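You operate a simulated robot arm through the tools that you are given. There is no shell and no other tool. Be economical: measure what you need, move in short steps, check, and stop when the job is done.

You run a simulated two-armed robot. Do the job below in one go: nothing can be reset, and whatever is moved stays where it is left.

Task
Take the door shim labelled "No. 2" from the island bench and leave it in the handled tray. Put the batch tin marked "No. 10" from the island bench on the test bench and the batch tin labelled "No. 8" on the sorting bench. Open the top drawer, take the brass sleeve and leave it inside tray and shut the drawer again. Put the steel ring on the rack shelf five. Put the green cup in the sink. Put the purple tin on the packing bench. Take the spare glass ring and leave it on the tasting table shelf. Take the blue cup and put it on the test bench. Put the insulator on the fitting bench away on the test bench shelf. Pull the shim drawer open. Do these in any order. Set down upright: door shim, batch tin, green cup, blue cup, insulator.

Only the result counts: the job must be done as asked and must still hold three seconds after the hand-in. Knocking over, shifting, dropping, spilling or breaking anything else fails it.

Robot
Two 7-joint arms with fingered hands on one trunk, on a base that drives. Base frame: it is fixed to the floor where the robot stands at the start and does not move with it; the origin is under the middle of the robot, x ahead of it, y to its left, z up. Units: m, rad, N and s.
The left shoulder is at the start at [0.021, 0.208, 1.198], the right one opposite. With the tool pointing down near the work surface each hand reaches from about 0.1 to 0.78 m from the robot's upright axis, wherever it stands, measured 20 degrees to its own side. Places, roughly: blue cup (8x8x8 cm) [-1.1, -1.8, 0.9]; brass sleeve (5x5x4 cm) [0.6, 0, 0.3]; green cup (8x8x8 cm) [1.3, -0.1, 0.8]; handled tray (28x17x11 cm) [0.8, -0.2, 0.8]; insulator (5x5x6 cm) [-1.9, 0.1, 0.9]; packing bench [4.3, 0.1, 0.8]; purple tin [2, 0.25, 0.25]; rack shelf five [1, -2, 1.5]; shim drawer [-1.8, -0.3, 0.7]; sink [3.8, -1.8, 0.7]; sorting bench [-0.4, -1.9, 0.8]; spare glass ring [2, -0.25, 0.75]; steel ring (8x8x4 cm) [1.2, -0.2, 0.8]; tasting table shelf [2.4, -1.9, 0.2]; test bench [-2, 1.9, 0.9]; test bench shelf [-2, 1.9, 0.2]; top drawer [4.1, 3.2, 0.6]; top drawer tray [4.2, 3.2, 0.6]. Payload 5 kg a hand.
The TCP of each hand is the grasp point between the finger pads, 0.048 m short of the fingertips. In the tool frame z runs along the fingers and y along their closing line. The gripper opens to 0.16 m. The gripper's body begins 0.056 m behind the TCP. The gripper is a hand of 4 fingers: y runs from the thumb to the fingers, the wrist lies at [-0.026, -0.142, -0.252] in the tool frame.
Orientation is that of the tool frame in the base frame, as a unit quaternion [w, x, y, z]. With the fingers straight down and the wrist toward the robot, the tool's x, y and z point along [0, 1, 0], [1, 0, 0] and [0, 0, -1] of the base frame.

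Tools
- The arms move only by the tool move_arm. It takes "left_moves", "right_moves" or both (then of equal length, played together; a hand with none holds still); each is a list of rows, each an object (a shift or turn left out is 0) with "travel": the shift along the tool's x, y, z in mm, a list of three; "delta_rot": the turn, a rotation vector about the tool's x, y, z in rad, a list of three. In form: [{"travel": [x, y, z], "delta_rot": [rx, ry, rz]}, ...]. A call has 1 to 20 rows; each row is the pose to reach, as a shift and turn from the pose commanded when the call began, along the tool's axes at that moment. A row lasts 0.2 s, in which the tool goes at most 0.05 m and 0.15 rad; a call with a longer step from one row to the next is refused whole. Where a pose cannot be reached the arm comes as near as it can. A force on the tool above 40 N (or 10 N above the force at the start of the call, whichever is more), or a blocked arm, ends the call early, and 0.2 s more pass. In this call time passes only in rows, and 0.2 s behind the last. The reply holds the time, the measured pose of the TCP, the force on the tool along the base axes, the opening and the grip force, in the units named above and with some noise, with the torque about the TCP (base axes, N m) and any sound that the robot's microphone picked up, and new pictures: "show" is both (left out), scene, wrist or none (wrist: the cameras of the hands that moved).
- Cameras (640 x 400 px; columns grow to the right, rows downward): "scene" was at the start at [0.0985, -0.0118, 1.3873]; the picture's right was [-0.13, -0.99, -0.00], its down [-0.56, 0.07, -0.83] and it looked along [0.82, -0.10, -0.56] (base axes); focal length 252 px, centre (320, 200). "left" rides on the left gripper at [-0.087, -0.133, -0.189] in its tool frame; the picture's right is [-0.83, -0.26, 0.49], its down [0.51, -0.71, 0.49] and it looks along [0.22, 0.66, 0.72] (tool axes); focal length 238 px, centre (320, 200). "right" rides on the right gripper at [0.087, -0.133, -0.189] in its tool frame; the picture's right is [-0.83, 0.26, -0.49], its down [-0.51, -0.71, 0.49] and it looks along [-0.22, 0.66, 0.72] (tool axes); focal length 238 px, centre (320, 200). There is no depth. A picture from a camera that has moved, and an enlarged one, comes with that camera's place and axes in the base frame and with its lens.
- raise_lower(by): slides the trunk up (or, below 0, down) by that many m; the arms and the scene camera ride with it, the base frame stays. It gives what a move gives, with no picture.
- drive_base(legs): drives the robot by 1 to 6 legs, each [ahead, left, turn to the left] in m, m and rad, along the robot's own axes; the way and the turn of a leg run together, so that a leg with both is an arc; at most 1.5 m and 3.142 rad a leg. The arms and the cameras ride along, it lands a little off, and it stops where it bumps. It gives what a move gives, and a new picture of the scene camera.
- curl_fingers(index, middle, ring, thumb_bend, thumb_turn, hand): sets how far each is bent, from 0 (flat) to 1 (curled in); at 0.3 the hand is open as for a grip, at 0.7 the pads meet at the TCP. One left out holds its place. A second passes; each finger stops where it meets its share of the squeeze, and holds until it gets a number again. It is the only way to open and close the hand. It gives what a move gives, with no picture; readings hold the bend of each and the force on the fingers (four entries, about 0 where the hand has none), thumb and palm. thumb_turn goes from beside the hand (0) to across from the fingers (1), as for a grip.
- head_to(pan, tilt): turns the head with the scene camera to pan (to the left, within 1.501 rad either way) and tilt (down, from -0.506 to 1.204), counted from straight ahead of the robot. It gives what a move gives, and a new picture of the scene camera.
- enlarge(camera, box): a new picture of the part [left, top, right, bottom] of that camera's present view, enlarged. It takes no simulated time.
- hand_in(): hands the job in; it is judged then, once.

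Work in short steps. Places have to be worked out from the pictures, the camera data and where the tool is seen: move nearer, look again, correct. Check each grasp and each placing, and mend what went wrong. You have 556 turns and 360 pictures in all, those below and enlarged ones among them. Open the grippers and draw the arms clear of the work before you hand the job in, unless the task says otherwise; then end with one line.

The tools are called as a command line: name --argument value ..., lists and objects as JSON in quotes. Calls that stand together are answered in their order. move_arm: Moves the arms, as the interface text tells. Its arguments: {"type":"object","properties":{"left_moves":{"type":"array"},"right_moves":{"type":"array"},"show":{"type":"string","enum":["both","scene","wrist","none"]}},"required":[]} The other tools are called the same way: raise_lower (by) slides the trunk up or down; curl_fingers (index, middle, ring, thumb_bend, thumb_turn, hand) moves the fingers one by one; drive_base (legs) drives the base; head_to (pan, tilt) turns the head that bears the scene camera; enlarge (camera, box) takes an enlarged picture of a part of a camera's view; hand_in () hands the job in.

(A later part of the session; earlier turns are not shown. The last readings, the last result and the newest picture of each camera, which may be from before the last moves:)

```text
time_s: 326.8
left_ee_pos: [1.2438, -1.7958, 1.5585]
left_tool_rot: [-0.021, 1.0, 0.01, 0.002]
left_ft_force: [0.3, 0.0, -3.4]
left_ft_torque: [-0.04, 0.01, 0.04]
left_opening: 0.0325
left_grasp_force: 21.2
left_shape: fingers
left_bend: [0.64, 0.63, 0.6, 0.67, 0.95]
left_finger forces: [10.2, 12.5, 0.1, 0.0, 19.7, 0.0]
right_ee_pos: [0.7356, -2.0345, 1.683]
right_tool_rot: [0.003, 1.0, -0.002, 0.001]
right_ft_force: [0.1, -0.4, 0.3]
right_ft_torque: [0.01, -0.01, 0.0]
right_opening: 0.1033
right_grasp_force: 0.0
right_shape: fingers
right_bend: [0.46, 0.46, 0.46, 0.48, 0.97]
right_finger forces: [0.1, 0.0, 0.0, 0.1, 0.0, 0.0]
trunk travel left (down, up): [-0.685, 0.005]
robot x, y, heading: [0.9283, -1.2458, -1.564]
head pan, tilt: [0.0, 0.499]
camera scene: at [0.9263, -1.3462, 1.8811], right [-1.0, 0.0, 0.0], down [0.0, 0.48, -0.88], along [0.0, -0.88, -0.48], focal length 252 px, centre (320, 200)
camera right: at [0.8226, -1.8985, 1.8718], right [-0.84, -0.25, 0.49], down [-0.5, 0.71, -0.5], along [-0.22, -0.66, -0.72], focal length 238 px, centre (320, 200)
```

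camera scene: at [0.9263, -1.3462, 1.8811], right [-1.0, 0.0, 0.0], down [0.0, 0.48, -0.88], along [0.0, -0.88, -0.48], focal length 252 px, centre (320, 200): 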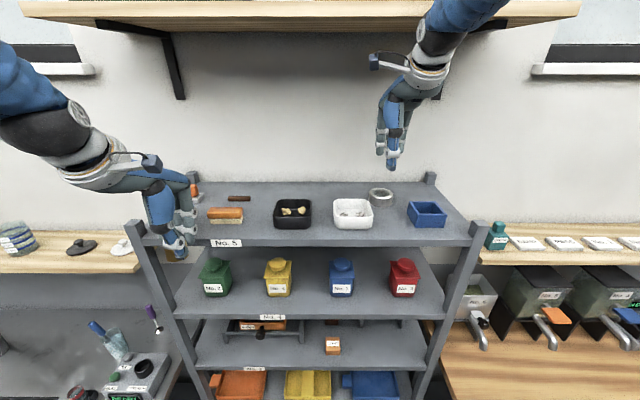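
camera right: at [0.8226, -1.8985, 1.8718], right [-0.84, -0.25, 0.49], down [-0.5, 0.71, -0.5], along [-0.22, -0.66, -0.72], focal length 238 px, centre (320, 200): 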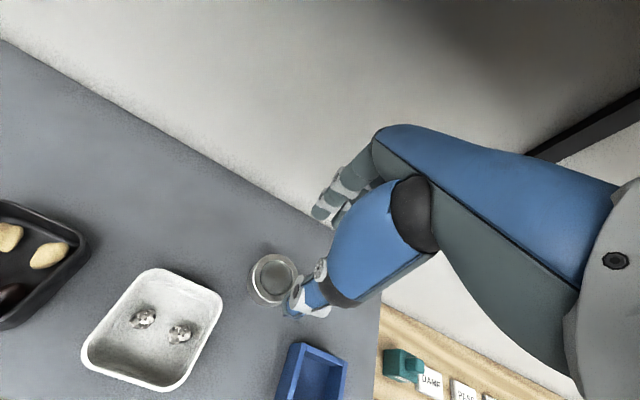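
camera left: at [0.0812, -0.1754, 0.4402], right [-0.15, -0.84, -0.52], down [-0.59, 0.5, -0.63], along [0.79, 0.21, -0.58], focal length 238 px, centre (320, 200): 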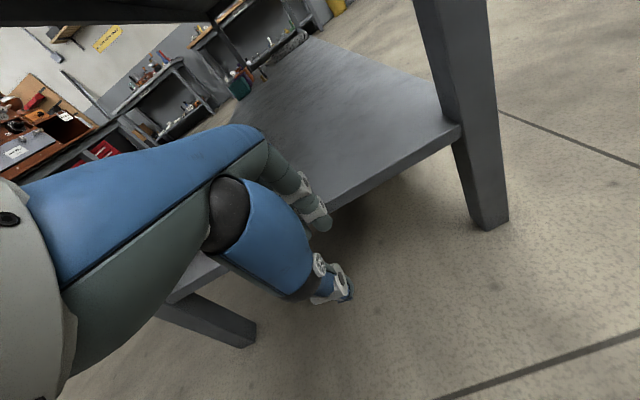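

The ring sits on shelf 5. I back away, lower the trunk and turn to the island for the green cup.

drive_base --legs '[[-0.45, 0, 0]]'

move_arm --right_moves '[{"travel": [0, -40, 10]}, {"travel": [0, -80, 20]}, {"travel": [0, -120, 40]}, {"travel": [0, -150, 60]}]' --show "none"

raise_lower --by -0.4

raise_lower --by -0.08

drive_base --legs '[[0, 0, 3.13], [0.08, -0.2, 0]]'

head_to --pan -0.2 --tilt 0.75

enlarge --camera "scene" --box '[200, 80, 500, 260]'

```text
time_s: 329.4
left_ee_pos: [1.2428, -1.3539, 1.5576]
left_tool_rot: [-0.022, 1.0, 0.008, 0.003]
left_ft_force: [0.3, -0.3, -3.1]
left_ft_torque: [0.04, 0.05, -0.01]
left_opening: 0.0325
left_grasp_force: 21.2
left_shape: fingers
left_bend: [0.64, 0.63, 0.6, 0.67, 0.95]
left_finger forces: [10.2, 12.6, 0.0, 0.0, 19.8, 0.1]
right_ee_pos: [0.733, -1.5914, 1.6802]
right_tool_rot: [0.004, 1.0, -0.003, -0.001]
right_ft_force: [0.0, -0.4, -0.5]
right_ft_torque: [0.09, -0.01, 0.02]
right_opening: 0.1031
right_grasp_force: 0.0
right_shape: fingers
right_bend: [0.46, 0.46, 0.46, 0.48, 0.97]
right_finger forces: [0.1, 0.1, 0.0, 0.1, 0.1, 0.0]
trunk travel left (down, up): [-0.685, 0.005]
robot x, y, heading: [0.9254, -0.8031, -1.569]
head pan, tilt: [0.0, 0.499]
camera scene: at [0.9253, -0.9047, 1.881], right [-1.0, 0.0, 0.0], down [0.0, 0.48, -0.88], along [0.0, -0.88, -0.48], focal length 252 px, centre (320, 200)
```

scene: 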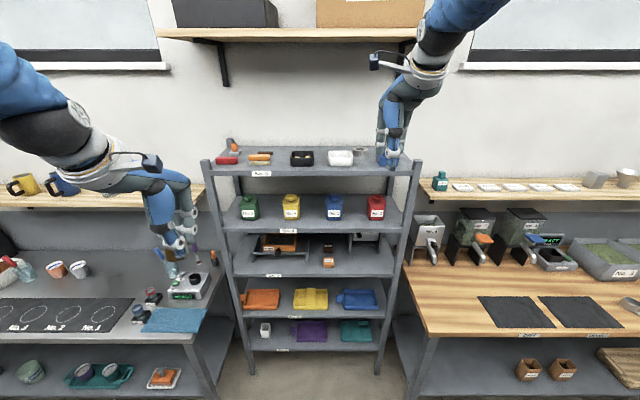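

```text
time_s: 330.4
left_ee_pos: [1.2418, -1.3507, 1.557]
left_tool_rot: [-0.02, 1.0, 0.009, 0.002]
left_ft_force: [0.2, 0.0, -3.4]
left_ft_torque: [-0.07, 0.01, -0.02]
left_opening: 0.0323
left_grasp_force: 21.2
left_shape: fingers
left_bend: [0.64, 0.63, 0.6, 0.67, 0.95]
left_finger forces: [10.2, 12.5, 0.1, 0.0, 19.9, 0.1]
right_ee_pos: [0.7326, -1.4401, 1.6227]
right_tool_rot: [0.005, 1.0, -0.002, 0.0]
right_ft_force: [-0.3, -0.3, 1.2]
right_ft_torque: [-0.05, 0.03, 0.03]
right_opening: 0.1031
right_grasp_force: 0.1
right_shape: fingers
right_bend: [0.46, 0.46, 0.46, 0.48, 0.97]
right_finger forces: [0.1, 0.0, 0.1, 0.0, 0.0, 0.0]
trunk travel left (down, up): [-0.685, 0.005]
robot x, y, heading: [0.9264, -0.798, -1.569]
head pan, tilt: [0.0, 0.499]
```

```text
time_s: 334.3
left_ee_pos: [1.2416, -1.3522, 1.1579]
left_tool_rot: [-0.022, 1.0, 0.01, 0.003]
left_ft_force: [0.4, -0.2, -3.3]
left_ft_torque: [-0.05, 0.03, 0.02]
left_opening: 0.0323
left_grasp_force: 20.9
left_shape: fingers
left_bend: [0.64, 0.63, 0.6, 0.67, 0.95]
left_finger forces: [10.0, 12.5, 0.0, 0.1, 19.8, 0.1]
right_ee_pos: [0.7311, -1.4424, 1.2214]
right_tool_rot: [0.005, 1.0, -0.002, 0.0]
right_ft_force: [0.5, 0.4, -0.5]
right_ft_torque: [-0.04, 0.0, -0.02]
right_opening: 0.103
right_grasp_force: 0.0
right_shape: fingers
right_bend: [0.46, 0.46, 0.46, 0.48, 0.97]
right_finger forces: [0.0, 0.1, 0.0, 0.0, 0.1, 0.1]
trunk travel left (down, up): [-0.285, 0.405]
robot x, y, heading: [0.9257, -0.7996, -1.571]
head pan, tilt: [0.0, 0.499]
```

```text
time_s: 335.4
left_ee_pos: [1.2425, -1.3521, 1.0784]
left_tool_rot: [-0.021, 1.0, 0.009, 0.003]
left_ft_force: [-0.7, -0.4, -2.3]
left_ft_torque: [-0.03, 0.03, -0.01]
left_opening: 0.0325
left_grasp_force: 20.7
left_shape: fingers
left_bend: [0.64, 0.63, 0.6, 0.67, 0.95]
left_finger forces: [10.0, 12.4, 0.0, 0.1, 19.9, 0.0]
right_ee_pos: [0.732, -1.4415, 1.143]
right_tool_rot: [0.004, 1.0, -0.002, 0.001]
right_ft_force: [-0.6, 0.0, 0.6]
right_ft_torque: [-0.02, -0.02, 0.0]
right_opening: 0.1031
right_grasp_force: 0.0
right_shape: fingers
right_bend: [0.46, 0.46, 0.46, 0.48, 0.97]
right_finger forces: [0.0, 0.0, 0.1, 0.0, 0.0, 0.0]
trunk travel left (down, up): [-0.205, 0.485]
robot x, y, heading: [0.925, -0.7966, -1.57]
head pan, tilt: [0.0, 0.499]
```

```text
time_s: 344.4
left_ee_pos: [0.8351, -0.1656, 1.0777]
left_tool_rot: [-0.004, 0.012, 1.0, -0.022]
left_ft_force: [1.2, 0.0, -3.5]
left_ft_torque: [-0.05, 0.09, -0.02]
left_opening: 0.0312
left_grasp_force: 20.2
left_shape: fingers
left_bend: [0.64, 0.63, 0.6, 0.68, 0.95]
left_finger forces: [10.3, 12.0, 0.0, 0.0, 18.4, 0.1]
right_ee_pos: [1.3478, -0.0969, 1.1424]
right_tool_rot: [0.0, 0.023, 1.0, 0.003]
right_ft_force: [1.6, 1.0, -0.5]
right_ft_torque: [-0.03, 0.13, 0.04]
right_opening: 0.1035
right_grasp_force: 0.1
right_shape: fingers
right_bend: [0.46, 0.46, 0.46, 0.48, 0.97]
right_finger forces: [0.0, 0.0, 0.0, 0.0, 0.0, 0.0]
trunk travel left (down, up): [-0.205, 0.485]
robot x, y, heading: [1.1244, -0.7305, 1.529]
head pan, tilt: [0.0, 0.499]
camera scene: at [1.1326, -0.6276, 1.4011], right [1.0, -0.04, 0.0], down [-0.02, -0.48, -0.88], along [0.04, 0.88, -0.48], focal length 252 px, centre (320, 200)
```

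scene: 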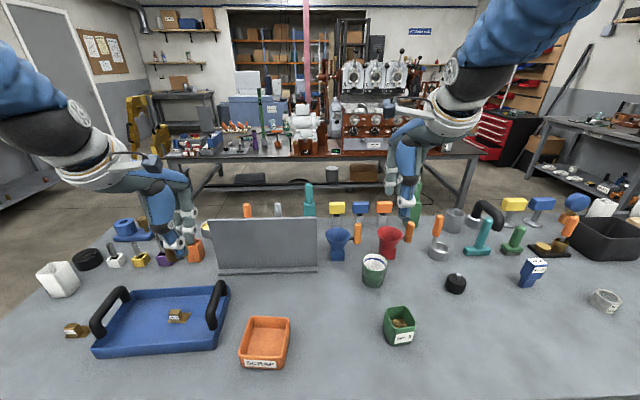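

```text
time_s: 345.1
left_ee_pos: [0.8329, -0.1648, 1.0776]
left_tool_rot: [-0.003, 0.012, 1.0, -0.022]
left_ft_force: [-0.7, 0.7, -3.4]
left_ft_torque: [0.0, -0.05, -0.02]
left_opening: 0.0314
left_grasp_force: 20.1
left_shape: fingers
left_bend: [0.64, 0.63, 0.6, 0.68, 0.95]
left_finger forces: [10.1, 12.0, 0.1, 0.1, 18.3, 0.1]
right_ee_pos: [1.3481, -0.0971, 1.1414]
right_tool_rot: [0.0, 0.023, 1.0, 0.005]
right_ft_force: [0.0, 0.3, 0.3]
right_ft_torque: [0.02, -0.03, -0.02]
right_opening: 0.1032
right_grasp_force: 0.0
right_shape: fingers
right_bend: [0.46, 0.46, 0.46, 0.48, 0.97]
right_finger forces: [0.0, 0.1, 0.1, 0.0, 0.0, 0.0]
trunk travel left (down, up): [-0.205, 0.485]
robot x, y, heading: [1.1277, -0.7284, 1.531]
head pan, tilt: [-0.201, 0.75]
camera scene: at [1.1472, -0.6386, 1.3793], right [0.97, -0.24, 0.0], down [-0.16, -0.66, -0.73], along [0.18, 0.71, -0.68], focal length 252 px, centre (320, 200)
```

scene: 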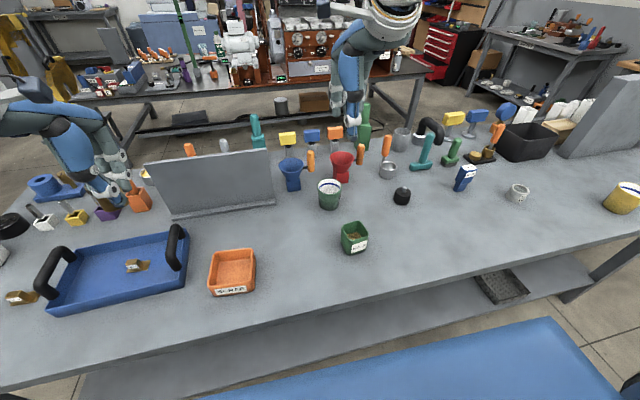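

```text
2.13 times, centred on (350, 170) of scene
camera zoom: at [1.1472, -0.6386, 1.3793], right [0.97, -0.24, 0.0], down [-0.16, -0.66, -0.73], along [0.18, 0.71, -0.68], focal length 539 px, centre (256, 264)
```

zoom: 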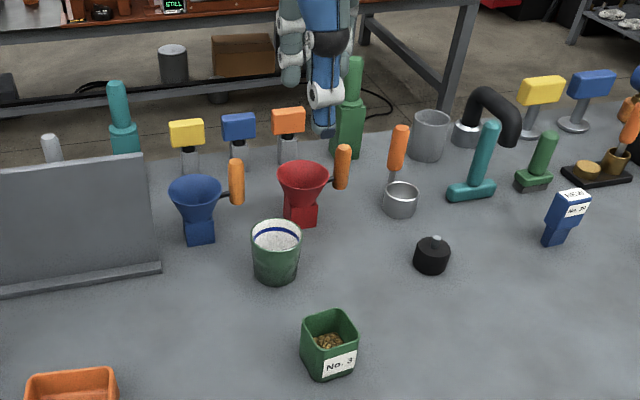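

The green cup is at about (1.317, −0.06). I open the right hand, yaw it 90° and bring it above the cup.

curl_fingers --hand "right" --index 0.41 --middle 0.41 --ring 0.41 --thumb_bend 0.41

move_arm --right_moves '[{"travel": [3, 4, 8], "delta_rot": [0, 0, -0.143]}, {"travel": [6, 7, 16], "delta_rot": [0, 0, -0.286]}, {"travel": [9, 11, 24], "delta_rot": [0, 0, -0.428]}, {"travel": [12, 14, 32], "delta_rot": [0, 0, -0.571]}, {"travel": [15, 18, 40], "delta_rot": [0, 0, -0.714]}, {"travel": [18, 21, 50], "delta_rot": [0, 0, -0.857]}, {"travel": [21, 25, 60], "delta_rot": [0, 0, -1.0]}, {"travel": [24, 28, 70], "delta_rot": [0, 0, -1.142]}, {"travel": [27, 31, 80], "delta_rot": [0, 0, -1.285]}, {"travel": [30, 34, 90], "delta_rot": [0, 0, -1.428]}, {"travel": [33, 36, 105], "delta_rot": [0, 0, -1.571]}]'

enlarge --camera "scene" --box '[200, 80, 500, 260]'

```text
time_s: 346.1
left_ee_pos: [0.8336, -0.1652, 1.0769]
left_tool_rot: [-0.002, 0.012, 1.0, -0.022]
left_ft_force: [0.6, 0.4, -3.0]
left_ft_torque: [0.0, -0.02, 0.02]
left_opening: 0.0313
left_grasp_force: 20.0
left_shape: fingers
left_bend: [0.64, 0.63, 0.6, 0.68, 0.95]
left_finger forces: [10.2, 11.9, 0.0, 0.0, 18.4, 0.0]
right_ee_pos: [1.3479, -0.0969, 1.1422]
right_tool_rot: [0.0, 0.023, 1.0, 0.004]
right_ft_force: [0.0, 0.7, -0.7]
right_ft_torque: [0.0, -0.02, -0.01]
right_opening: 0.1269
right_grasp_force: 0.0
right_shape: fingers
right_bend: [0.41, 0.41, 0.41, 0.41, 0.97]
right_finger forces: [0.1, 0.1, 0.0, 0.0, 0.0, 0.0]
trunk travel left (down, up): [-0.205, 0.485]
robot x, y, heading: [1.1254, -0.7296, 1.529]
head pan, tilt: [-0.201, 0.75]
```

```text
time_s: 348.5
left_ee_pos: [0.8339, -0.1622, 1.0771]
left_tool_rot: [-0.003, 0.013, 1.0, -0.022]
left_ft_force: [-0.1, 1.1, -3.9]
left_ft_torque: [-0.07, -0.03, 0.0]
left_opening: 0.0313
left_grasp_force: 20.6
left_shape: fingers
left_bend: [0.64, 0.63, 0.6, 0.68, 0.95]
left_finger forces: [10.1, 12.1, 0.1, 0.1, 18.4, 0.0]
right_ee_pos: [1.3156, -0.0565, 1.036]
right_tool_rot: [0.003, -0.691, 0.722, 0.003]
right_ft_force: [-0.3, 1.2, 0.1]
right_ft_torque: [-0.08, 0.01, 0.02]
right_opening: 0.1269
right_grasp_force: 0.1
right_shape: fingers
right_bend: [0.41, 0.41, 0.41, 0.41, 0.97]
right_finger forces: [0.0, 0.0, 0.1, 0.0, 0.0, 0.0]
trunk travel left (down, up): [-0.205, 0.485]
robot x, y, heading: [1.1248, -0.7298, 1.531]
head pan, tilt: [-0.201, 0.75]
camera scene: at [1.1475, -0.6373, 1.379], right [0.97, -0.24, 0.0], down [-0.16, -0.66, -0.73], along [0.18, 0.71, -0.68], focal length 252 px, centre (320, 200)
camera right: at [1.4453, -0.1503, 1.2255], right [-0.22, 0.84, 0.49], down [0.73, 0.48, -0.49], along [-0.65, 0.25, -0.72], focal length 238 px, centre (320, 200)
```

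scene: 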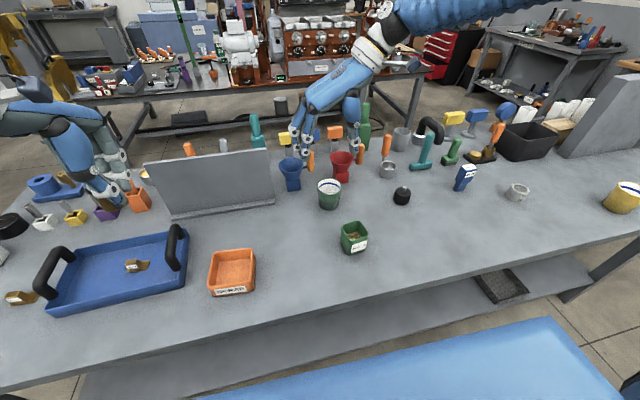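
right: 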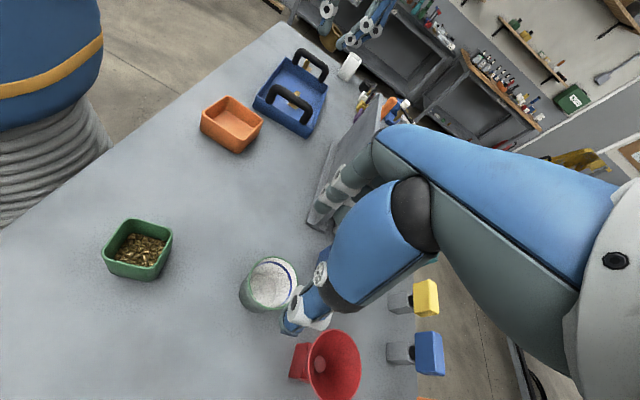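

```text
2.13 times, centred on (350, 170) of scene
camera zoom: at [1.1475, -0.6373, 1.379], right [0.97, -0.24, 0.0], down [-0.16, -0.66, -0.73], along [0.18, 0.71, -0.68], focal length 539 px, centre (256, 264)
```

zoom: 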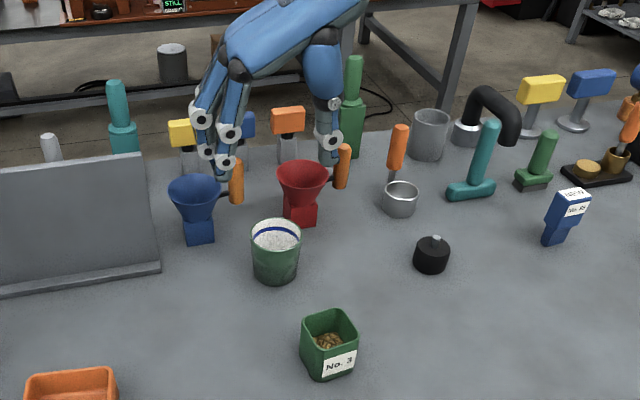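

Aligned within 8 mm. I correct and descend around the cup.

move_arm --right_moves '[{"travel": [8, -5, 40]}, {"travel": [10, -5, 85]}, {"travel": [10, -5, 125]}, {"travel": [10, -5, 160]}, {"travel": [10, -5, 171]}]' --show "wrist"

enlarge --camera "scene" --box '[230, 110, 430, 240]'

```text
time_s: 349.7
left_ee_pos: [0.8349, -0.1644, 1.0779]
left_tool_rot: [-0.003, 0.012, 1.0, -0.021]
left_ft_force: [0.0, -0.1, -3.2]
left_ft_torque: [0.01, -0.02, -0.01]
left_opening: 0.0314
left_grasp_force: 20.6
left_shape: fingers
left_bend: [0.64, 0.63, 0.6, 0.68, 0.95]
left_finger forces: [10.1, 11.9, 0.1, 0.0, 18.5, 0.0]
right_ee_pos: [1.3203, -0.0677, 0.8666]
right_tool_rot: [0.003, -0.691, 0.723, 0.003]
right_ft_force: [-0.4, 0.6, -0.3]
right_ft_torque: [0.02, 0.01, 0.02]
right_opening: 0.1268
right_grasp_force: 0.0
right_shape: fingers
right_bend: [0.41, 0.41, 0.41, 0.41, 0.97]
right_finger forces: [0.0, 0.1, 0.0, 0.0, 0.1, 0.0]
trunk travel left (down, up): [-0.205, 0.485]
robot x, y, heading: [1.1229, -0.7286, 1.531]
head pan, tilt: [-0.201, 0.75]
camera right: at [1.4497, -0.1602, 1.0556], right [-0.22, 0.84, 0.49], down [0.73, 0.48, -0.49], along [-0.64, 0.26, -0.72], focal length 238 px, centre (320, 200)
```

right: 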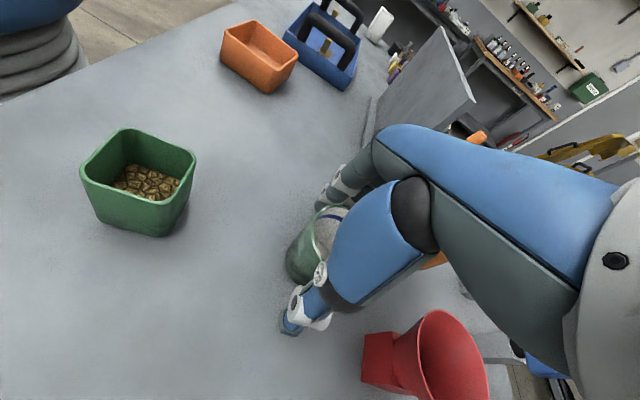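

```text
3.08 times, centred on (330, 175) of scene
camera zoom: at [1.1475, -0.6385, 1.3792], right [0.97, -0.24, 0.0], down [-0.16, -0.66, -0.73], along [0.18, 0.71, -0.68], focal length 777 px, centre (289, 277)
```

zoom: 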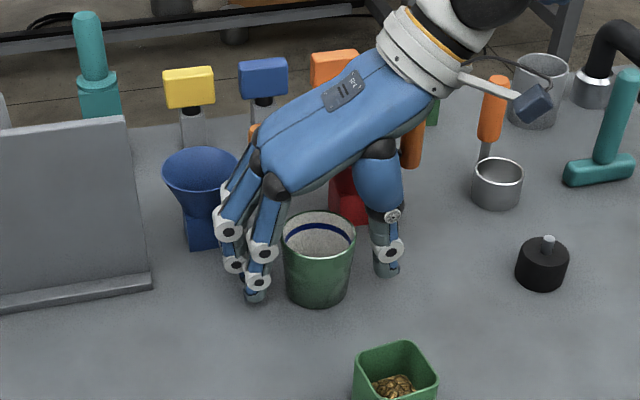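

Cup centred. I close and lift.

curl_fingers --hand "right" --index 0.65 --middle 0.65 --ring 0.6 --thumb_bend 0.65

move_arm --right_moves '[{"travel": [0, 0, -30]}, {"travel": [0, 0, -70]}, {"travel": [0, 0, -115]}, {"travel": [0, 0, -160]}, {"travel": [0, 0, -205]}, {"travel": [0, 0, -240]}]' --show "wrist"

```text
time_s: 350.7
left_ee_pos: [0.8343, -0.1643, 1.0775]
left_tool_rot: [-0.003, 0.012, 1.0, -0.022]
left_ft_force: [-0.8, -1.0, -2.5]
left_ft_torque: [0.01, -0.04, 0.0]
left_opening: 0.0315
left_grasp_force: 20.1
left_shape: fingers
left_bend: [0.64, 0.63, 0.6, 0.68, 0.95]
left_finger forces: [10.0, 12.0, 0.0, 0.1, 18.4, 0.1]
right_ee_pos: [1.3203, -0.0658, 0.8666]
right_tool_rot: [0.003, -0.691, 0.723, 0.003]
right_ft_force: [-0.2, 1.2, 1.6]
right_ft_torque: [0.11, 0.11, 0.0]
right_opening: 0.066
right_grasp_force: 17.4
right_shape: fingers
right_bend: [0.57, 0.58, 0.6, 0.58, 0.96]
right_finger forces: [7.7, 9.1, 0.0, 0.1, 17.9, 0.0]
trunk travel left (down, up): [-0.205, 0.485]
robot x, y, heading: [1.1279, -0.7296, 1.529]
head pan, tilt: [-0.201, 0.75]
```

```text
time_s: 352.1
left_ee_pos: [0.833, -0.1656, 1.0782]
left_tool_rot: [-0.002, 0.012, 1.0, -0.02]
left_ft_force: [-0.4, -0.5, -2.7]
left_ft_torque: [0.07, -0.03, 0.01]
left_opening: 0.0316
left_grasp_force: 20.1
left_shape: fingers
left_bend: [0.64, 0.63, 0.6, 0.68, 0.95]
left_finger forces: [10.0, 12.1, 0.0, 0.0, 18.5, 0.1]
right_ee_pos: [1.3206, -0.0699, 1.1055]
right_tool_rot: [0.003, -0.69, 0.724, 0.003]
right_ft_force: [-0.4, -0.9, -3.6]
right_ft_torque: [0.04, -0.01, 0.02]
right_opening: 0.066
right_grasp_force: 16.2
right_shape: fingers
right_bend: [0.57, 0.58, 0.6, 0.58, 0.96]
right_finger forces: [7.6, 8.8, 0.0, 0.0, 17.3, 0.1]
trunk travel left (down, up): [-0.205, 0.485]
robot x, y, heading: [1.125, -0.7272, 1.527]
head pan, tilt: [-0.201, 0.75]
camera right: at [1.4508, -0.1621, 1.2952], right [-0.22, 0.84, 0.49], down [0.73, 0.48, -0.49], along [-0.64, 0.25, -0.72], focal length 238 px, centre (320, 200)
```

right: 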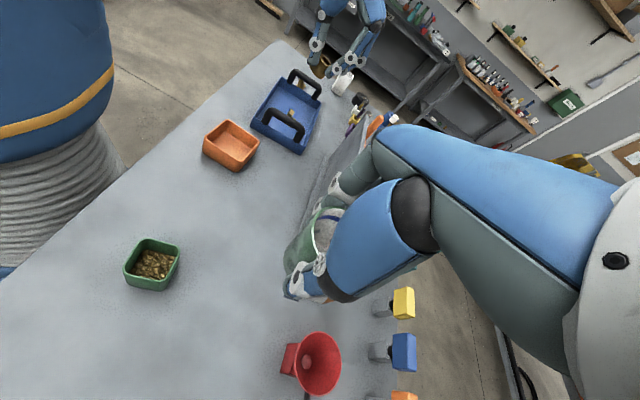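

The green cup is held. I turn round and strafe along the aisle towards the sink, then look.

drive_base --legs '[[0, 0, -3.1], [0.05, 1.3, 0], [0, 0.9, 0]]'

head_to --pan 0.35 --tilt 0.5

```text
time_s: 370.4
left_ee_pos: [3.6252, -1.4451, 1.0774]
left_tool_rot: [-0.022, 1.0, -0.014, 0.003]
left_ft_force: [0.6, 0.0, -3.0]
left_ft_torque: [0.03, 0.08, 0.02]
left_opening: 0.0303
left_grasp_force: 20.7
left_shape: fingers
left_bend: [0.64, 0.63, 0.6, 0.68, 0.95]
left_finger forces: [10.1, 13.0, 0.0, 0.0, 18.1, 0.1]
right_ee_pos: [3.1381, -1.5407, 1.1057]
right_tool_rot: [0.003, 0.725, 0.689, -0.004]
right_ft_force: [0.6, -0.4, -2.2]
right_ft_torque: [0.01, 0.03, -0.01]
right_opening: 0.065
right_grasp_force: 16.3
right_shape: fingers
right_bend: [0.57, 0.58, 0.6, 0.58, 0.96]
right_finger forces: [6.8, 8.8, 0.0, 0.0, 16.7, 0.1]
trunk travel left (down, up): [-0.205, 0.485]
robot x, y, heading: [3.3318, -0.8795, -1.616]
head pan, tilt: [-0.201, 0.75]
camera scene: at [3.3139, -0.9713, 1.3792], right [-0.97, 0.24, 0.0], down [0.17, 0.66, -0.73], along [-0.18, -0.71, -0.68], focal length 252 px, centre (320, 200)
```

scene: 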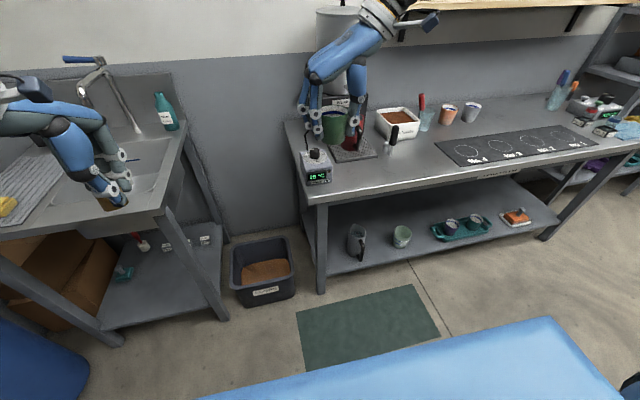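

```text
time_s: 371.4
left_ee_pos: [3.625, -1.4439, 1.077]
left_tool_rot: [-0.022, 1.0, -0.014, 0.004]
left_ft_force: [0.0, -0.3, -3.0]
left_ft_torque: [0.0, 0.0, 0.01]
left_opening: 0.0303
left_grasp_force: 21.1
left_shape: fingers
left_bend: [0.64, 0.63, 0.6, 0.68, 0.95]
left_finger forces: [10.0, 13.0, 0.1, 0.0, 18.0, 0.0]
right_ee_pos: [3.1366, -1.5424, 1.1057]
right_tool_rot: [0.003, 0.725, 0.689, -0.003]
right_ft_force: [-0.6, -0.1, -2.0]
right_ft_torque: [0.01, 0.01, 0.0]
right_opening: 0.065
right_grasp_force: 16.0
right_shape: fingers
right_bend: [0.57, 0.58, 0.6, 0.58, 0.96]
right_finger forces: [6.8, 8.7, 0.0, 0.0, 16.9, 0.1]
trunk travel left (down, up): [-0.205, 0.485]
robot x, y, heading: [3.3359, -0.8784, -1.614]
head pan, tilt: [0.351, 0.499]
camera scene: at [3.361, -0.9776, 1.4011], right [-0.95, -0.3, 0.0], down [-0.14, 0.46, -0.88], along [0.26, -0.84, -0.48], focal length 252 px, centre (320, 200)
```

scene: 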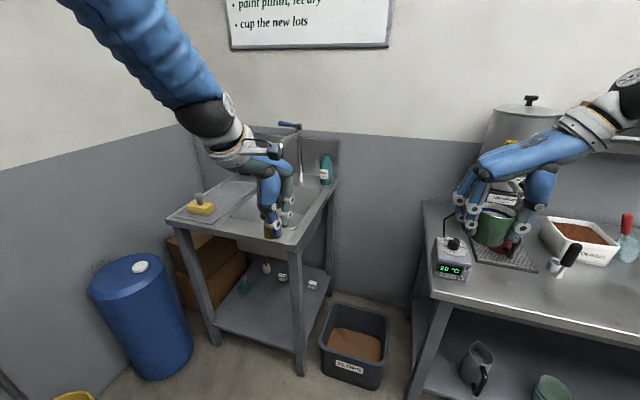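

The sink is in the corner. I zoom on its basin.

enlarge --camera "scene" --box '[160, 110, 360, 260]'

```text
2.67 times, centred on (260, 185) of scene
camera zoom: at [3.361, -0.9776, 1.4011], right [-0.95, -0.3, 0.0], down [-0.14, 0.46, -0.88], along [0.26, -0.84, -0.48], focal length 673 px, centre (480, 240)
```

zoom: 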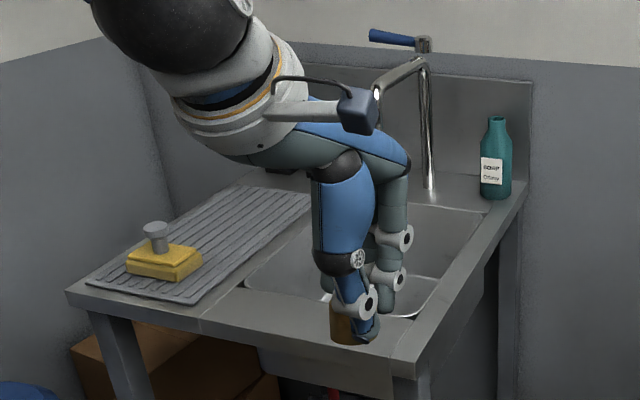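

Basin spans about x 3.67–3.95, y −1.70 to −2.05. I strafe left 0.45 m, square up and go forward a little.

drive_base --legs '[[0, 0.45, 0.043], [0.2, 0, 0]]'

head_to --pan 0.0 --tilt 0.7

enlarge --camera "scene" --box '[160, 60, 480, 260]'

```text
time_s: 375.3
left_ee_pos: [4.1111, -1.6446, 1.0763]
left_tool_rot: [-0.022, 1.0, 0.009, 0.002]
left_ft_force: [0.6, -1.9, -4.3]
left_ft_torque: [0.08, 0.01, 0.0]
left_opening: 0.0306
left_grasp_force: 20.5
left_shape: fingers
left_bend: [0.64, 0.63, 0.6, 0.68, 0.95]
left_finger forces: [10.1, 13.0, 0.0, 0.0, 18.0, 0.0]
right_ee_pos: [3.6278, -1.7604, 1.1049]
right_tool_rot: [0.002, 0.709, 0.705, -0.003]
right_ft_force: [0.5, -1.4, -2.1]
right_ft_torque: [0.14, -0.08, 0.0]
right_opening: 0.0649
right_grasp_force: 16.4
right_shape: fingers
right_bend: [0.57, 0.58, 0.6, 0.58, 0.96]
right_finger forces: [6.8, 8.7, 0.1, 0.1, 16.7, 0.0]
trunk travel left (down, up): [-0.205, 0.485]
robot x, y, heading: [3.7915, -1.0918, -1.572]
head pan, tilt: [0.351, 0.499]
camera scene: at [3.8253, -1.1895, 1.401], right [-0.94, -0.35, 0.0], down [-0.17, 0.45, -0.88], along [0.3, -0.82, -0.48], focal length 252 px, centre (320, 200)
```

scene: 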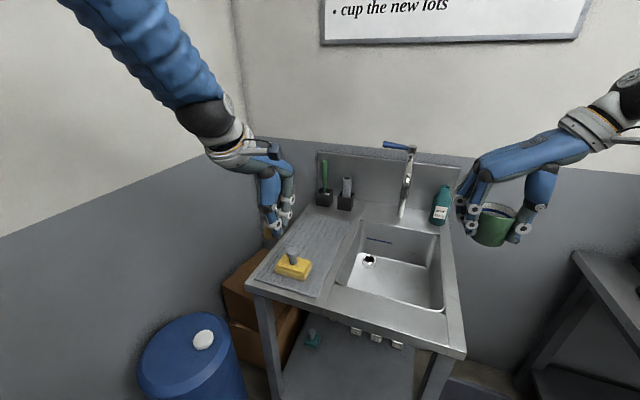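

```text
time_s: 376.1
left_ee_pos: [4.1098, -1.6427, 1.0775]
left_tool_rot: [-0.023, 1.0, 0.009, 0.002]
left_ft_force: [0.0, -0.1, -2.5]
left_ft_torque: [-0.02, 0.04, 0.03]
left_opening: 0.0305
left_grasp_force: 21.0
left_shape: fingers
left_bend: [0.64, 0.63, 0.6, 0.68, 0.95]
left_finger forces: [10.2, 13.0, 0.0, 0.1, 18.1, 0.0]
right_ee_pos: [3.6269, -1.7599, 1.1059]
right_tool_rot: [0.003, 0.708, 0.706, -0.003]
right_ft_force: [-0.1, 0.7, -1.7]
right_ft_torque: [0.04, -0.02, -0.02]
right_opening: 0.0648
right_grasp_force: 16.4
right_shape: fingers
right_bend: [0.57, 0.58, 0.6, 0.58, 0.96]
right_finger forces: [6.9, 8.8, 0.0, 0.0, 16.7, 0.1]
trunk travel left (down, up): [-0.205, 0.485]
robot x, y, heading: [3.7974, -1.0889, -1.567]
head pan, tilt: [0.0, 0.7]
camera scene: at [3.7941, -1.1875, 1.3835], right [-1.0, 0.0, 0.0], down [0.0, 0.64, -0.76], along [0.0, -0.76, -0.64], focal length 252 px, centre (320, 200)
```

scene: 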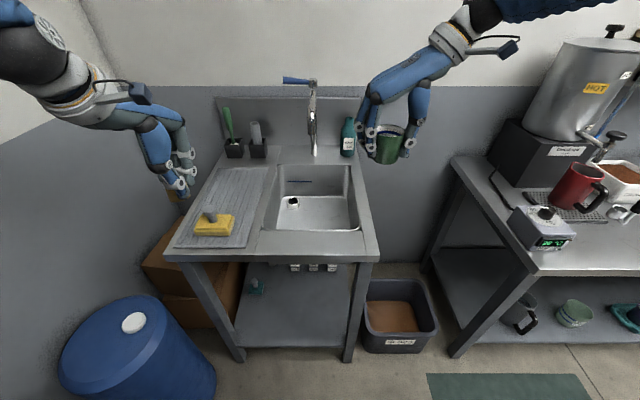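

```text
2.00 times, centred on (320, 160) of scene
camera zoom: at [3.7941, -1.1875, 1.3835], right [-1.0, 0.0, 0.0], down [0.0, 0.64, -0.76], along [0.0, -0.76, -0.64], focal length 505 px, centre (320, 280)
```

zoom: 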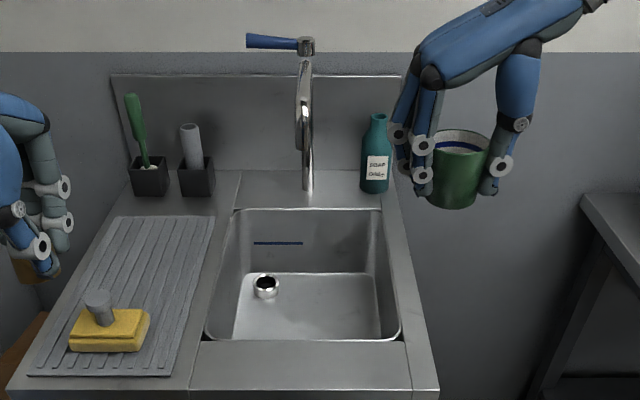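

Rim ≈ 0.87, floor ≈ 0.72. I carry the cup over (3.80, −1.785), in front of the faucet, and lower it into the basin.

move_arm --right_moves '[{"travel": [-6, 43, 0]}, {"travel": [-12, 86, 0]}, {"travel": [-18, 129, 0]}, {"travel": [-25, 173, 0]}, {"travel": [-25, 173, 45]}, {"travel": [-25, 173, 90]}, {"travel": [-25, 173, 135]}]'

```text
time_s: 377.8
left_ee_pos: [4.1097, -1.6441, 1.0762]
left_tool_rot: [-0.023, 1.0, 0.008, 0.004]
left_ft_force: [-0.9, -0.3, -3.4]
left_ft_torque: [0.06, -0.05, 0.01]
left_opening: 0.0304
left_grasp_force: 20.7
left_shape: fingers
left_bend: [0.64, 0.63, 0.6, 0.68, 0.95]
left_finger forces: [10.3, 12.9, 0.0, 0.1, 18.1, 0.0]
right_ee_pos: [3.8031, -1.7909, 0.9691]
right_tool_rot: [0.004, 0.709, 0.706, -0.003]
right_ft_force: [-1.1, -1.7, -0.2]
right_ft_torque: [0.14, -0.06, 0.01]
right_opening: 0.0649
right_grasp_force: 16.4
right_shape: fingers
right_bend: [0.57, 0.58, 0.6, 0.59, 0.96]
right_finger forces: [6.7, 8.8, 0.1, 0.0, 16.9, 0.0]
trunk travel left (down, up): [-0.205, 0.485]
robot x, y, heading: [3.7969, -1.0906, -1.57]
head pan, tilt: [0.0, 0.7]
camera scene: at [3.7934, -1.1892, 1.3832], right [-1.0, 0.0, 0.0], down [0.0, 0.65, -0.76], along [0.0, -0.76, -0.65], focal length 252 px, centre (320, 200)
camera right: at [3.67, -1.6992, 1.1577], right [0.25, -0.83, 0.49], down [-0.71, -0.51, -0.49], along [0.66, -0.23, -0.72], focal length 238 px, centre (320, 200)
```

scene: 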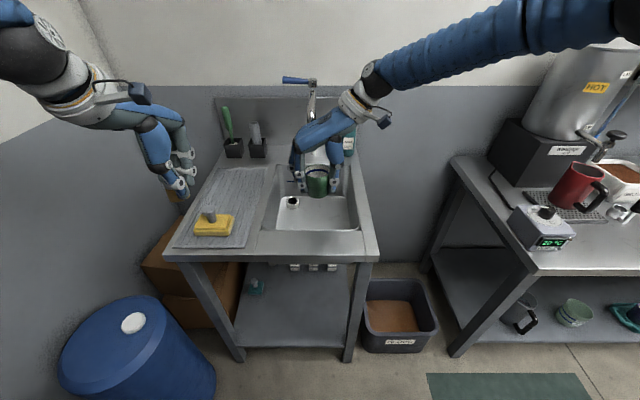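
right: 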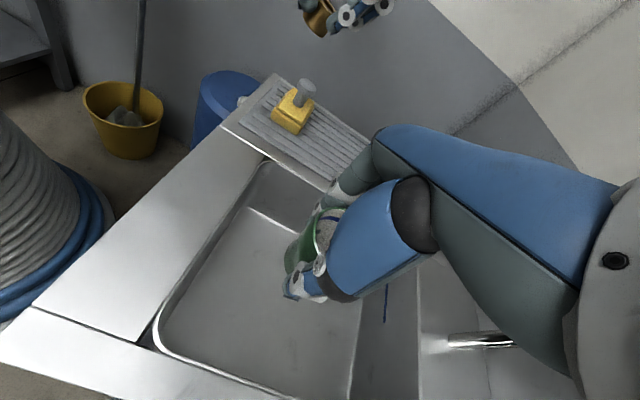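

The cup is over the basin. I lower it inside and feel for the floor.

move_arm --right_moves '[{"travel": [0, 0, 40]}, {"travel": [0, 0, 80]}, {"travel": [0, 0, 120]}, {"travel": [0, 0, 155]}, {"travel": [0, 0, 165]}, {"travel": [0, 0, 172]}, {"travel": [0, 0, 178]}, {"travel": [0, 0, 184]}, {"travel": [0, 0, 190]}]' --show "wrist"

```text
time_s: 379.8
left_ee_pos: [4.1104, -1.6425, 1.0769]
left_tool_rot: [-0.021, 1.0, 0.01, 0.002]
left_ft_force: [-0.5, -0.3, -2.9]
left_ft_torque: [-0.04, 0.02, 0.0]
left_opening: 0.0303
left_grasp_force: 20.2
left_shape: fingers
left_bend: [0.64, 0.63, 0.6, 0.68, 0.95]
left_finger forces: [10.1, 12.9, 0.0, 0.0, 18.2, 0.0]
right_ee_pos: [3.7994, -1.7898, 0.7811]
right_tool_rot: [0.003, 0.708, 0.706, -0.004]
right_ft_force: [0.7, -0.1, -2.7]
right_ft_torque: [0.03, 0.0, 0.01]
right_opening: 0.0648
right_grasp_force: 16.1
right_shape: fingers
right_bend: [0.57, 0.58, 0.6, 0.59, 0.96]
right_finger forces: [6.7, 8.9, 0.0, 0.0, 16.7, 0.1]
trunk travel left (down, up): [-0.205, 0.485]
robot x, y, heading: [3.7949, -1.0921, -1.571]
head pan, tilt: [0.0, 0.7]
camera right: at [3.6676, -1.6995, 0.97], right [0.26, -0.83, 0.49], down [-0.71, -0.51, -0.49], along [0.66, -0.23, -0.72], focal length 238 px, centre (320, 200)
```

right: 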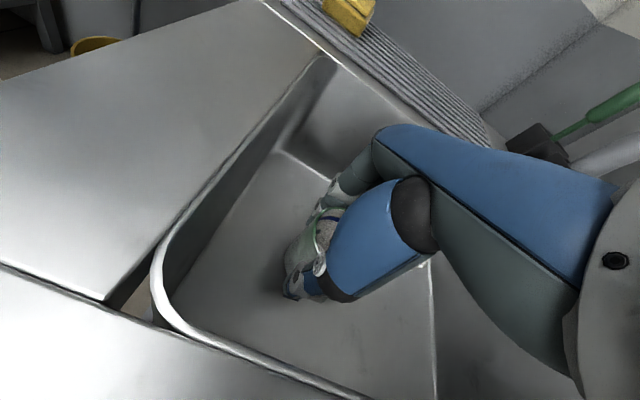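

No contact yet; I continue in small steps.

move_arm --right_moves '[{"travel": [0, 0, 6]}, {"travel": [0, 0, 12]}, {"travel": [0, 0, 18]}, {"travel": [0, 0, 24]}, {"travel": [0, 0, 30]}, {"travel": [0, 0, 36]}, {"travel": [0, 0, 42]}, {"travel": [0, 0, 48]}]' --show "none"

```text
time_s: 381.1
left_ee_pos: [4.1104, -1.6415, 1.0767]
left_tool_rot: [-0.023, 1.0, 0.009, 0.004]
left_ft_force: [0.4, -1.3, -4.3]
left_ft_torque: [0.08, 0.0, -0.02]
left_opening: 0.0305
left_grasp_force: 20.1
left_shape: fingers
left_bend: [0.64, 0.63, 0.6, 0.68, 0.95]
left_finger forces: [10.1, 12.9, 0.1, 0.1, 18.0, 0.1]
right_ee_pos: [3.8022, -1.7897, 0.7544]
right_tool_rot: [0.007, 0.709, 0.705, 0.0]
right_ft_force: [-2.7, 6.9, 20.4]
right_ft_torque: [0.19, -0.39, 0.14]
right_opening: 0.062
right_grasp_force: 21.4
right_shape: fingers
right_bend: [0.59, 0.59, 0.6, 0.59, 0.96]
right_finger forces: [7.8, 14.7, 0.0, 0.0, 19.8, 0.0]
trunk travel left (down, up): [-0.205, 0.485]
robot x, y, heading: [3.7945, -1.0891, -1.568]
head pan, tilt: [0.0, 0.7]
stopped in row 6 (right hand): the force on the tool passed its limit (the readings are from after the stop); the commanded pose is now the measured one
```

Floor contact (z ≈ 0.69). I ease up 2 mm, release and rise.

move_arm --right_moves '[{"travel": [0, 0, -2]}]' --show "none"

curl_fingers --hand "right" --index 0.47 --middle 0.47 --ring 0.47 --thumb_bend 0.47

move_arm --right_moves '[{"travel": [0, 0, -15]}, {"travel": [0, 0, -50]}, {"travel": [0, 0, -95]}, {"travel": [0, 0, -140]}, {"travel": [0, 0, -185]}, {"travel": [0, 0, -230]}, {"travel": [0, 0, -275]}, {"travel": [0, 0, -320]}]' --show "scene"

```text
time_s: 381.5
left_ee_pos: [4.1121, -1.6429, 1.0764]
left_tool_rot: [-0.022, 1.0, 0.009, 0.002]
left_ft_force: [-0.7, -0.3, -4.0]
left_ft_torque: [0.0, 0.05, -0.01]
left_opening: 0.0305
left_grasp_force: 21.0
left_shape: fingers
left_bend: [0.64, 0.63, 0.6, 0.68, 0.95]
left_finger forces: [10.1, 12.8, 0.1, 0.0, 18.1, 0.0]
right_ee_pos: [3.803, -1.7894, 0.756]
right_tool_rot: [0.005, 0.709, 0.705, -0.002]
right_ft_force: [0.9, 0.9, 10.1]
right_ft_torque: [-0.1, -0.44, 0.06]
right_opening: 0.0619
right_grasp_force: 18.1
right_shape: fingers
right_bend: [0.58, 0.59, 0.6, 0.59, 0.96]
right_finger forces: [7.7, 11.4, 0.1, 0.1, 16.7, 0.0]
trunk travel left (down, up): [-0.205, 0.485]
robot x, y, heading: [3.7954, -1.0904, -1.568]
head pan, tilt: [0.0, 0.7]
```

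```text
time_s: 382.5
left_ee_pos: [4.1105, -1.6432, 1.0765]
left_tool_rot: [-0.022, 1.0, 0.009, 0.002]
left_ft_force: [0.8, 0.4, -3.7]
left_ft_torque: [-0.04, 0.01, 0.0]
left_opening: 0.0303
left_grasp_force: 20.3
left_shape: fingers
left_bend: [0.64, 0.63, 0.6, 0.68, 0.95]
left_finger forces: [10.1, 12.9, 0.1, 0.0, 18.1, 0.0]
right_ee_pos: [3.8019, -1.7889, 0.7539]
right_tool_rot: [0.005, 0.709, 0.706, -0.002]
right_ft_force: [-1.8, -0.6, 6.0]
right_ft_torque: [-0.12, -0.18, -0.01]
right_opening: 0.1028
right_grasp_force: 2.9
right_shape: fingers
right_bend: [0.47, 0.48, 0.47, 0.47, 0.97]
right_finger forces: [0.0, 5.3, 0.0, 0.0, 0.0, 0.0]
trunk travel left (down, up): [-0.205, 0.485]
robot x, y, heading: [3.7937, -1.0919, -1.571]
head pan, tilt: [0.0, 0.7]
```

```text
time_s: 384.3
left_ee_pos: [4.1099, -1.6418, 1.0767]
left_tool_rot: [-0.021, 1.0, 0.01, 0.001]
left_ft_force: [0.5, 0.2, -2.5]
left_ft_torque: [-0.08, 0.04, 0.02]
left_opening: 0.0303
left_grasp_force: 20.5
left_shape: fingers
left_bend: [0.64, 0.63, 0.6, 0.68, 0.95]
left_finger forces: [10.1, 12.9, 0.0, 0.0, 18.2, 0.0]
right_ee_pos: [3.7985, -1.7855, 1.0735]
right_tool_rot: [0.004, 0.709, 0.706, -0.002]
right_ft_force: [0.3, 1.1, -1.8]
right_ft_torque: [-0.1, 0.04, 0.0]
right_opening: 0.1029
right_grasp_force: 0.1
right_shape: fingers
right_bend: [0.47, 0.47, 0.47, 0.47, 0.97]
right_finger forces: [0.1, 0.1, 0.1, 0.0, 0.1, 0.1]
trunk travel left (down, up): [-0.205, 0.485]
robot x, y, heading: [3.7942, -1.0891, -1.563]
head pan, tilt: [0.0, 0.7]
camera scene: at [3.7945, -1.1864, 1.3835], right [-1.0, 0.0, 0.0], down [0.0, 0.64, -0.77], along [0.0, -0.77, -0.64], focal length 252 px, centre (320, 200)
```

scene: 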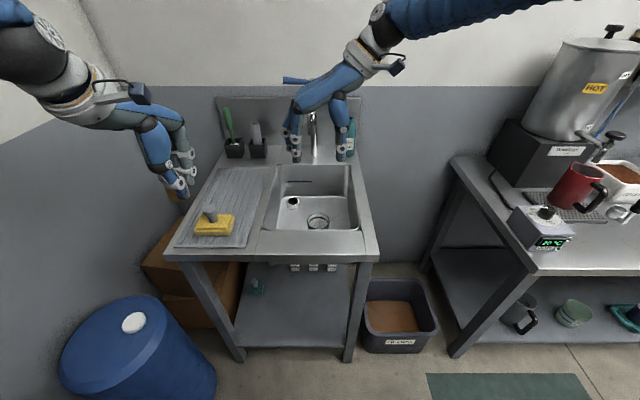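

The cup stands in the sink. I back off, move along the aisle, and turn to the island to look for the glass ring.

drive_base --legs '[[-0.3, 0, 0], [0, -1.45, 0], [0, 0, 3.13]]'

head_to --pan 0.0 --tilt 0.7

enlarge --camera "scene" --box '[120, 60, 520, 280]'

```text
time_s: 386.0
left_ee_pos: [4.0906, -1.4219, 1.0773]
left_tool_rot: [-0.023, 1.0, -0.002, 0.004]
left_ft_force: [-1.6, -1.3, -2.7]
left_ft_torque: [0.04, -0.18, 0.06]
left_opening: 0.0304
left_grasp_force: 21.6
left_shape: fingers
left_bend: [0.64, 0.63, 0.6, 0.68, 0.95]
left_finger forces: [10.4, 13.0, 0.0, 0.1, 19.0, 0.1]
right_ee_pos: [3.7786, -1.5562, 1.0741]
right_tool_rot: [0.005, 0.715, 0.699, 0.001]
right_ft_force: [-2.7, -1.2, 0.4]
right_ft_torque: [0.07, -0.33, -0.04]
right_opening: 0.1032
right_grasp_force: 0.1
right_shape: fingers
right_bend: [0.47, 0.47, 0.47, 0.47, 0.97]
right_finger forces: [0.0, 0.0, 0.1, 0.0, 0.0, 0.0]
trunk travel left (down, up): [-0.205, 0.485]
robot x, y, heading: [3.7888, -0.8653, -1.591]
head pan, tilt: [0.0, 0.7]
stopped in leg 1: the robot was blocked; the commanded pose is now the measured one
camera scene: at [3.7838, -0.9599, 1.3836], right [-1.0, 0.02, 0.0], down [0.02, 0.64, -0.76], along [-0.01, -0.76, -0.64], focal length 252 px, centre (320, 200)
```

scene: 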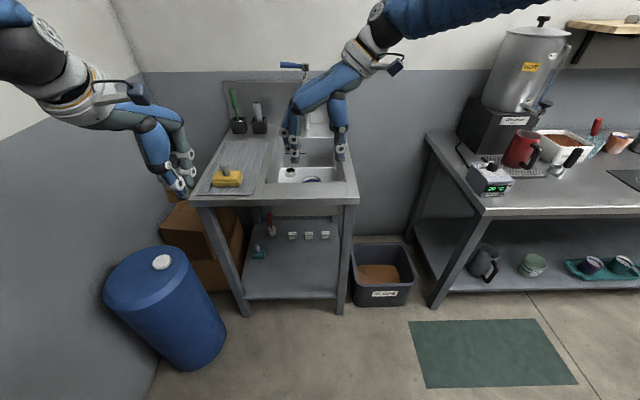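

```text
time_s: 386.6
left_ee_pos: [4.0939, -1.4228, 1.0763]
left_tool_rot: [-0.023, 1.0, -0.001, 0.003]
left_ft_force: [-0.1, -0.4, -3.4]
left_ft_torque: [0.06, -0.01, 0.01]
left_opening: 0.0304
left_grasp_force: 21.1
left_shape: fingers
left_bend: [0.64, 0.63, 0.6, 0.68, 0.95]
left_finger forces: [10.4, 12.9, 0.1, 0.0, 18.9, 0.1]
right_ee_pos: [3.7811, -1.5577, 1.0722]
right_tool_rot: [0.004, 0.714, 0.7, 0.0]
right_ft_force: [0.7, -1.0, -1.0]
right_ft_torque: [0.14, -0.08, 0.0]
right_opening: 0.1032
right_grasp_force: 0.1
right_shape: fingers
right_bend: [0.47, 0.47, 0.47, 0.47, 0.97]
right_finger forces: [0.0, 0.0, 0.0, 0.0, 0.0, 0.0]
trunk travel left (down, up): [-0.205, 0.485]
robot x, y, heading: [3.7874, -0.8648, -1.59]
head pan, tilt: [0.0, 0.7]
camera scene: at [3.7867, -0.9617, 1.3832], right [-1.0, 0.02, 0.0], down [0.01, 0.65, -0.76], along [-0.02, -0.76, -0.65], focal length 252 px, centre (320, 200)
```

scene: 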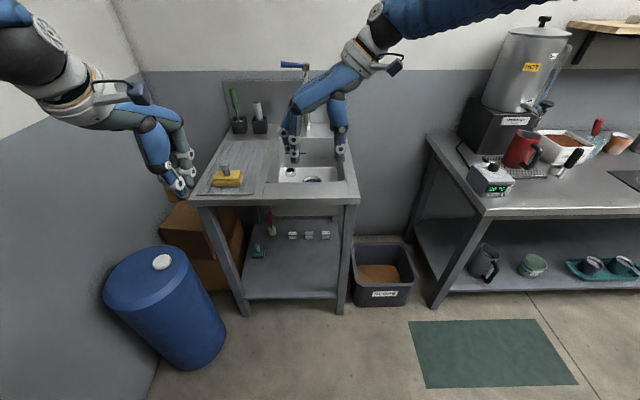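

```text
1.60 times, centred on (320, 170) of scene
camera zoom: at [3.7867, -0.9617, 1.3832], right [-1.0, 0.02, 0.0], down [0.01, 0.65, -0.76], along [-0.02, -0.76, -0.65], focal length 404 px, centre (320, 248)
```

zoom: 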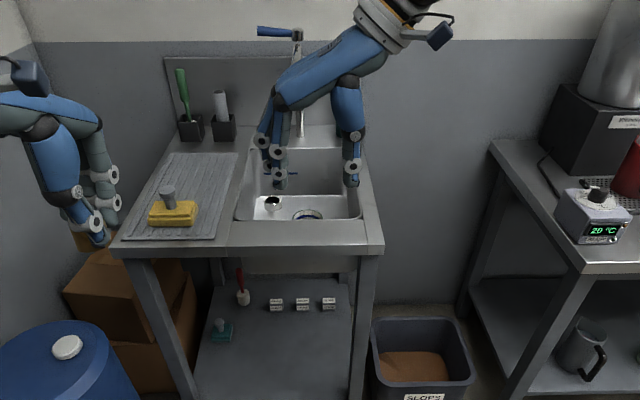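

The back-off stopped against something (probably the packing bench corner). I strafe right along the aisle instead and then turn.

drive_base --legs '[[0.03, -0.05, 0], [0, -1.4, 0], [0, 0, 3.14]]'

enlarge --camera "scene" --box '[60, 20, 580, 300]'

```text
time_s: 401.6
left_ee_pos: [1.9974, -0.3309, 1.0761]
left_tool_rot: [-0.002, -0.019, 1.0, -0.023]
left_ft_force: [-0.6, -1.1, -2.9]
left_ft_torque: [0.01, -0.04, 0.03]
left_opening: 0.0296
left_grasp_force: 21.6
left_shape: fingers
left_bend: [0.65, 0.63, 0.6, 0.68, 0.95]
left_finger forces: [10.2, 14.5, 0.0, 0.1, 18.2, 0.0]
right_ee_pos: [2.3039, -0.1835, 1.0742]
right_tool_rot: [0.0, 0.714, -0.7, -0.004]
right_ft_force: [-0.3, -0.2, 0.2]
right_ft_torque: [0.04, -0.05, 0.0]
right_opening: 0.103
right_grasp_force: 0.0
right_shape: fingers
right_bend: [0.47, 0.47, 0.47, 0.47, 0.97]
right_finger forces: [0.1, 0.1, 0.1, 0.0, 0.0, 0.0]
trunk travel left (down, up): [-0.205, 0.485]
robot x, y, heading: [2.3228, -0.8727, 1.591]
head pan, tilt: [0.0, 0.7]
camera scene: at [2.3231, -0.7797, 1.3834], right [1.0, 0.02, 0.0], down [0.01, -0.64, -0.76], along [-0.01, 0.76, -0.64], focal length 252 px, centre (320, 200)
```

scene: 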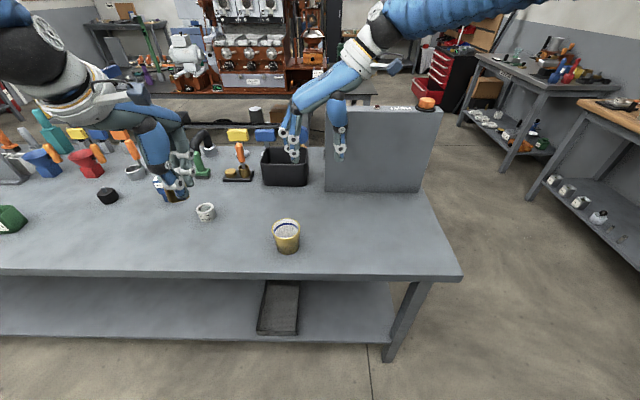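

```text
1.23 times, centred on (320, 160) of scene
camera zoom: at [2.3231, -0.7797, 1.3834], right [1.0, 0.02, 0.0], down [0.01, -0.64, -0.76], along [-0.01, 0.76, -0.64], focal length 311 px, centre (320, 249)
```

zoom: 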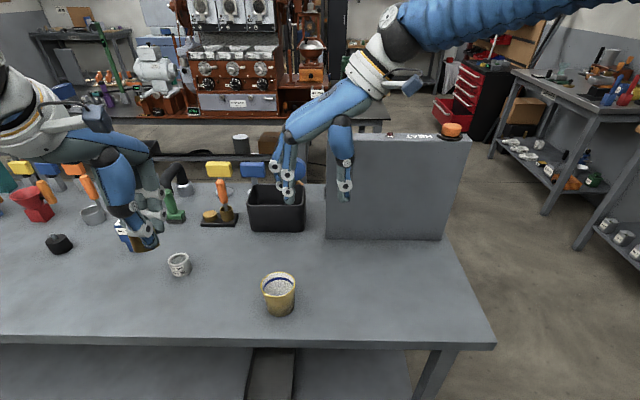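

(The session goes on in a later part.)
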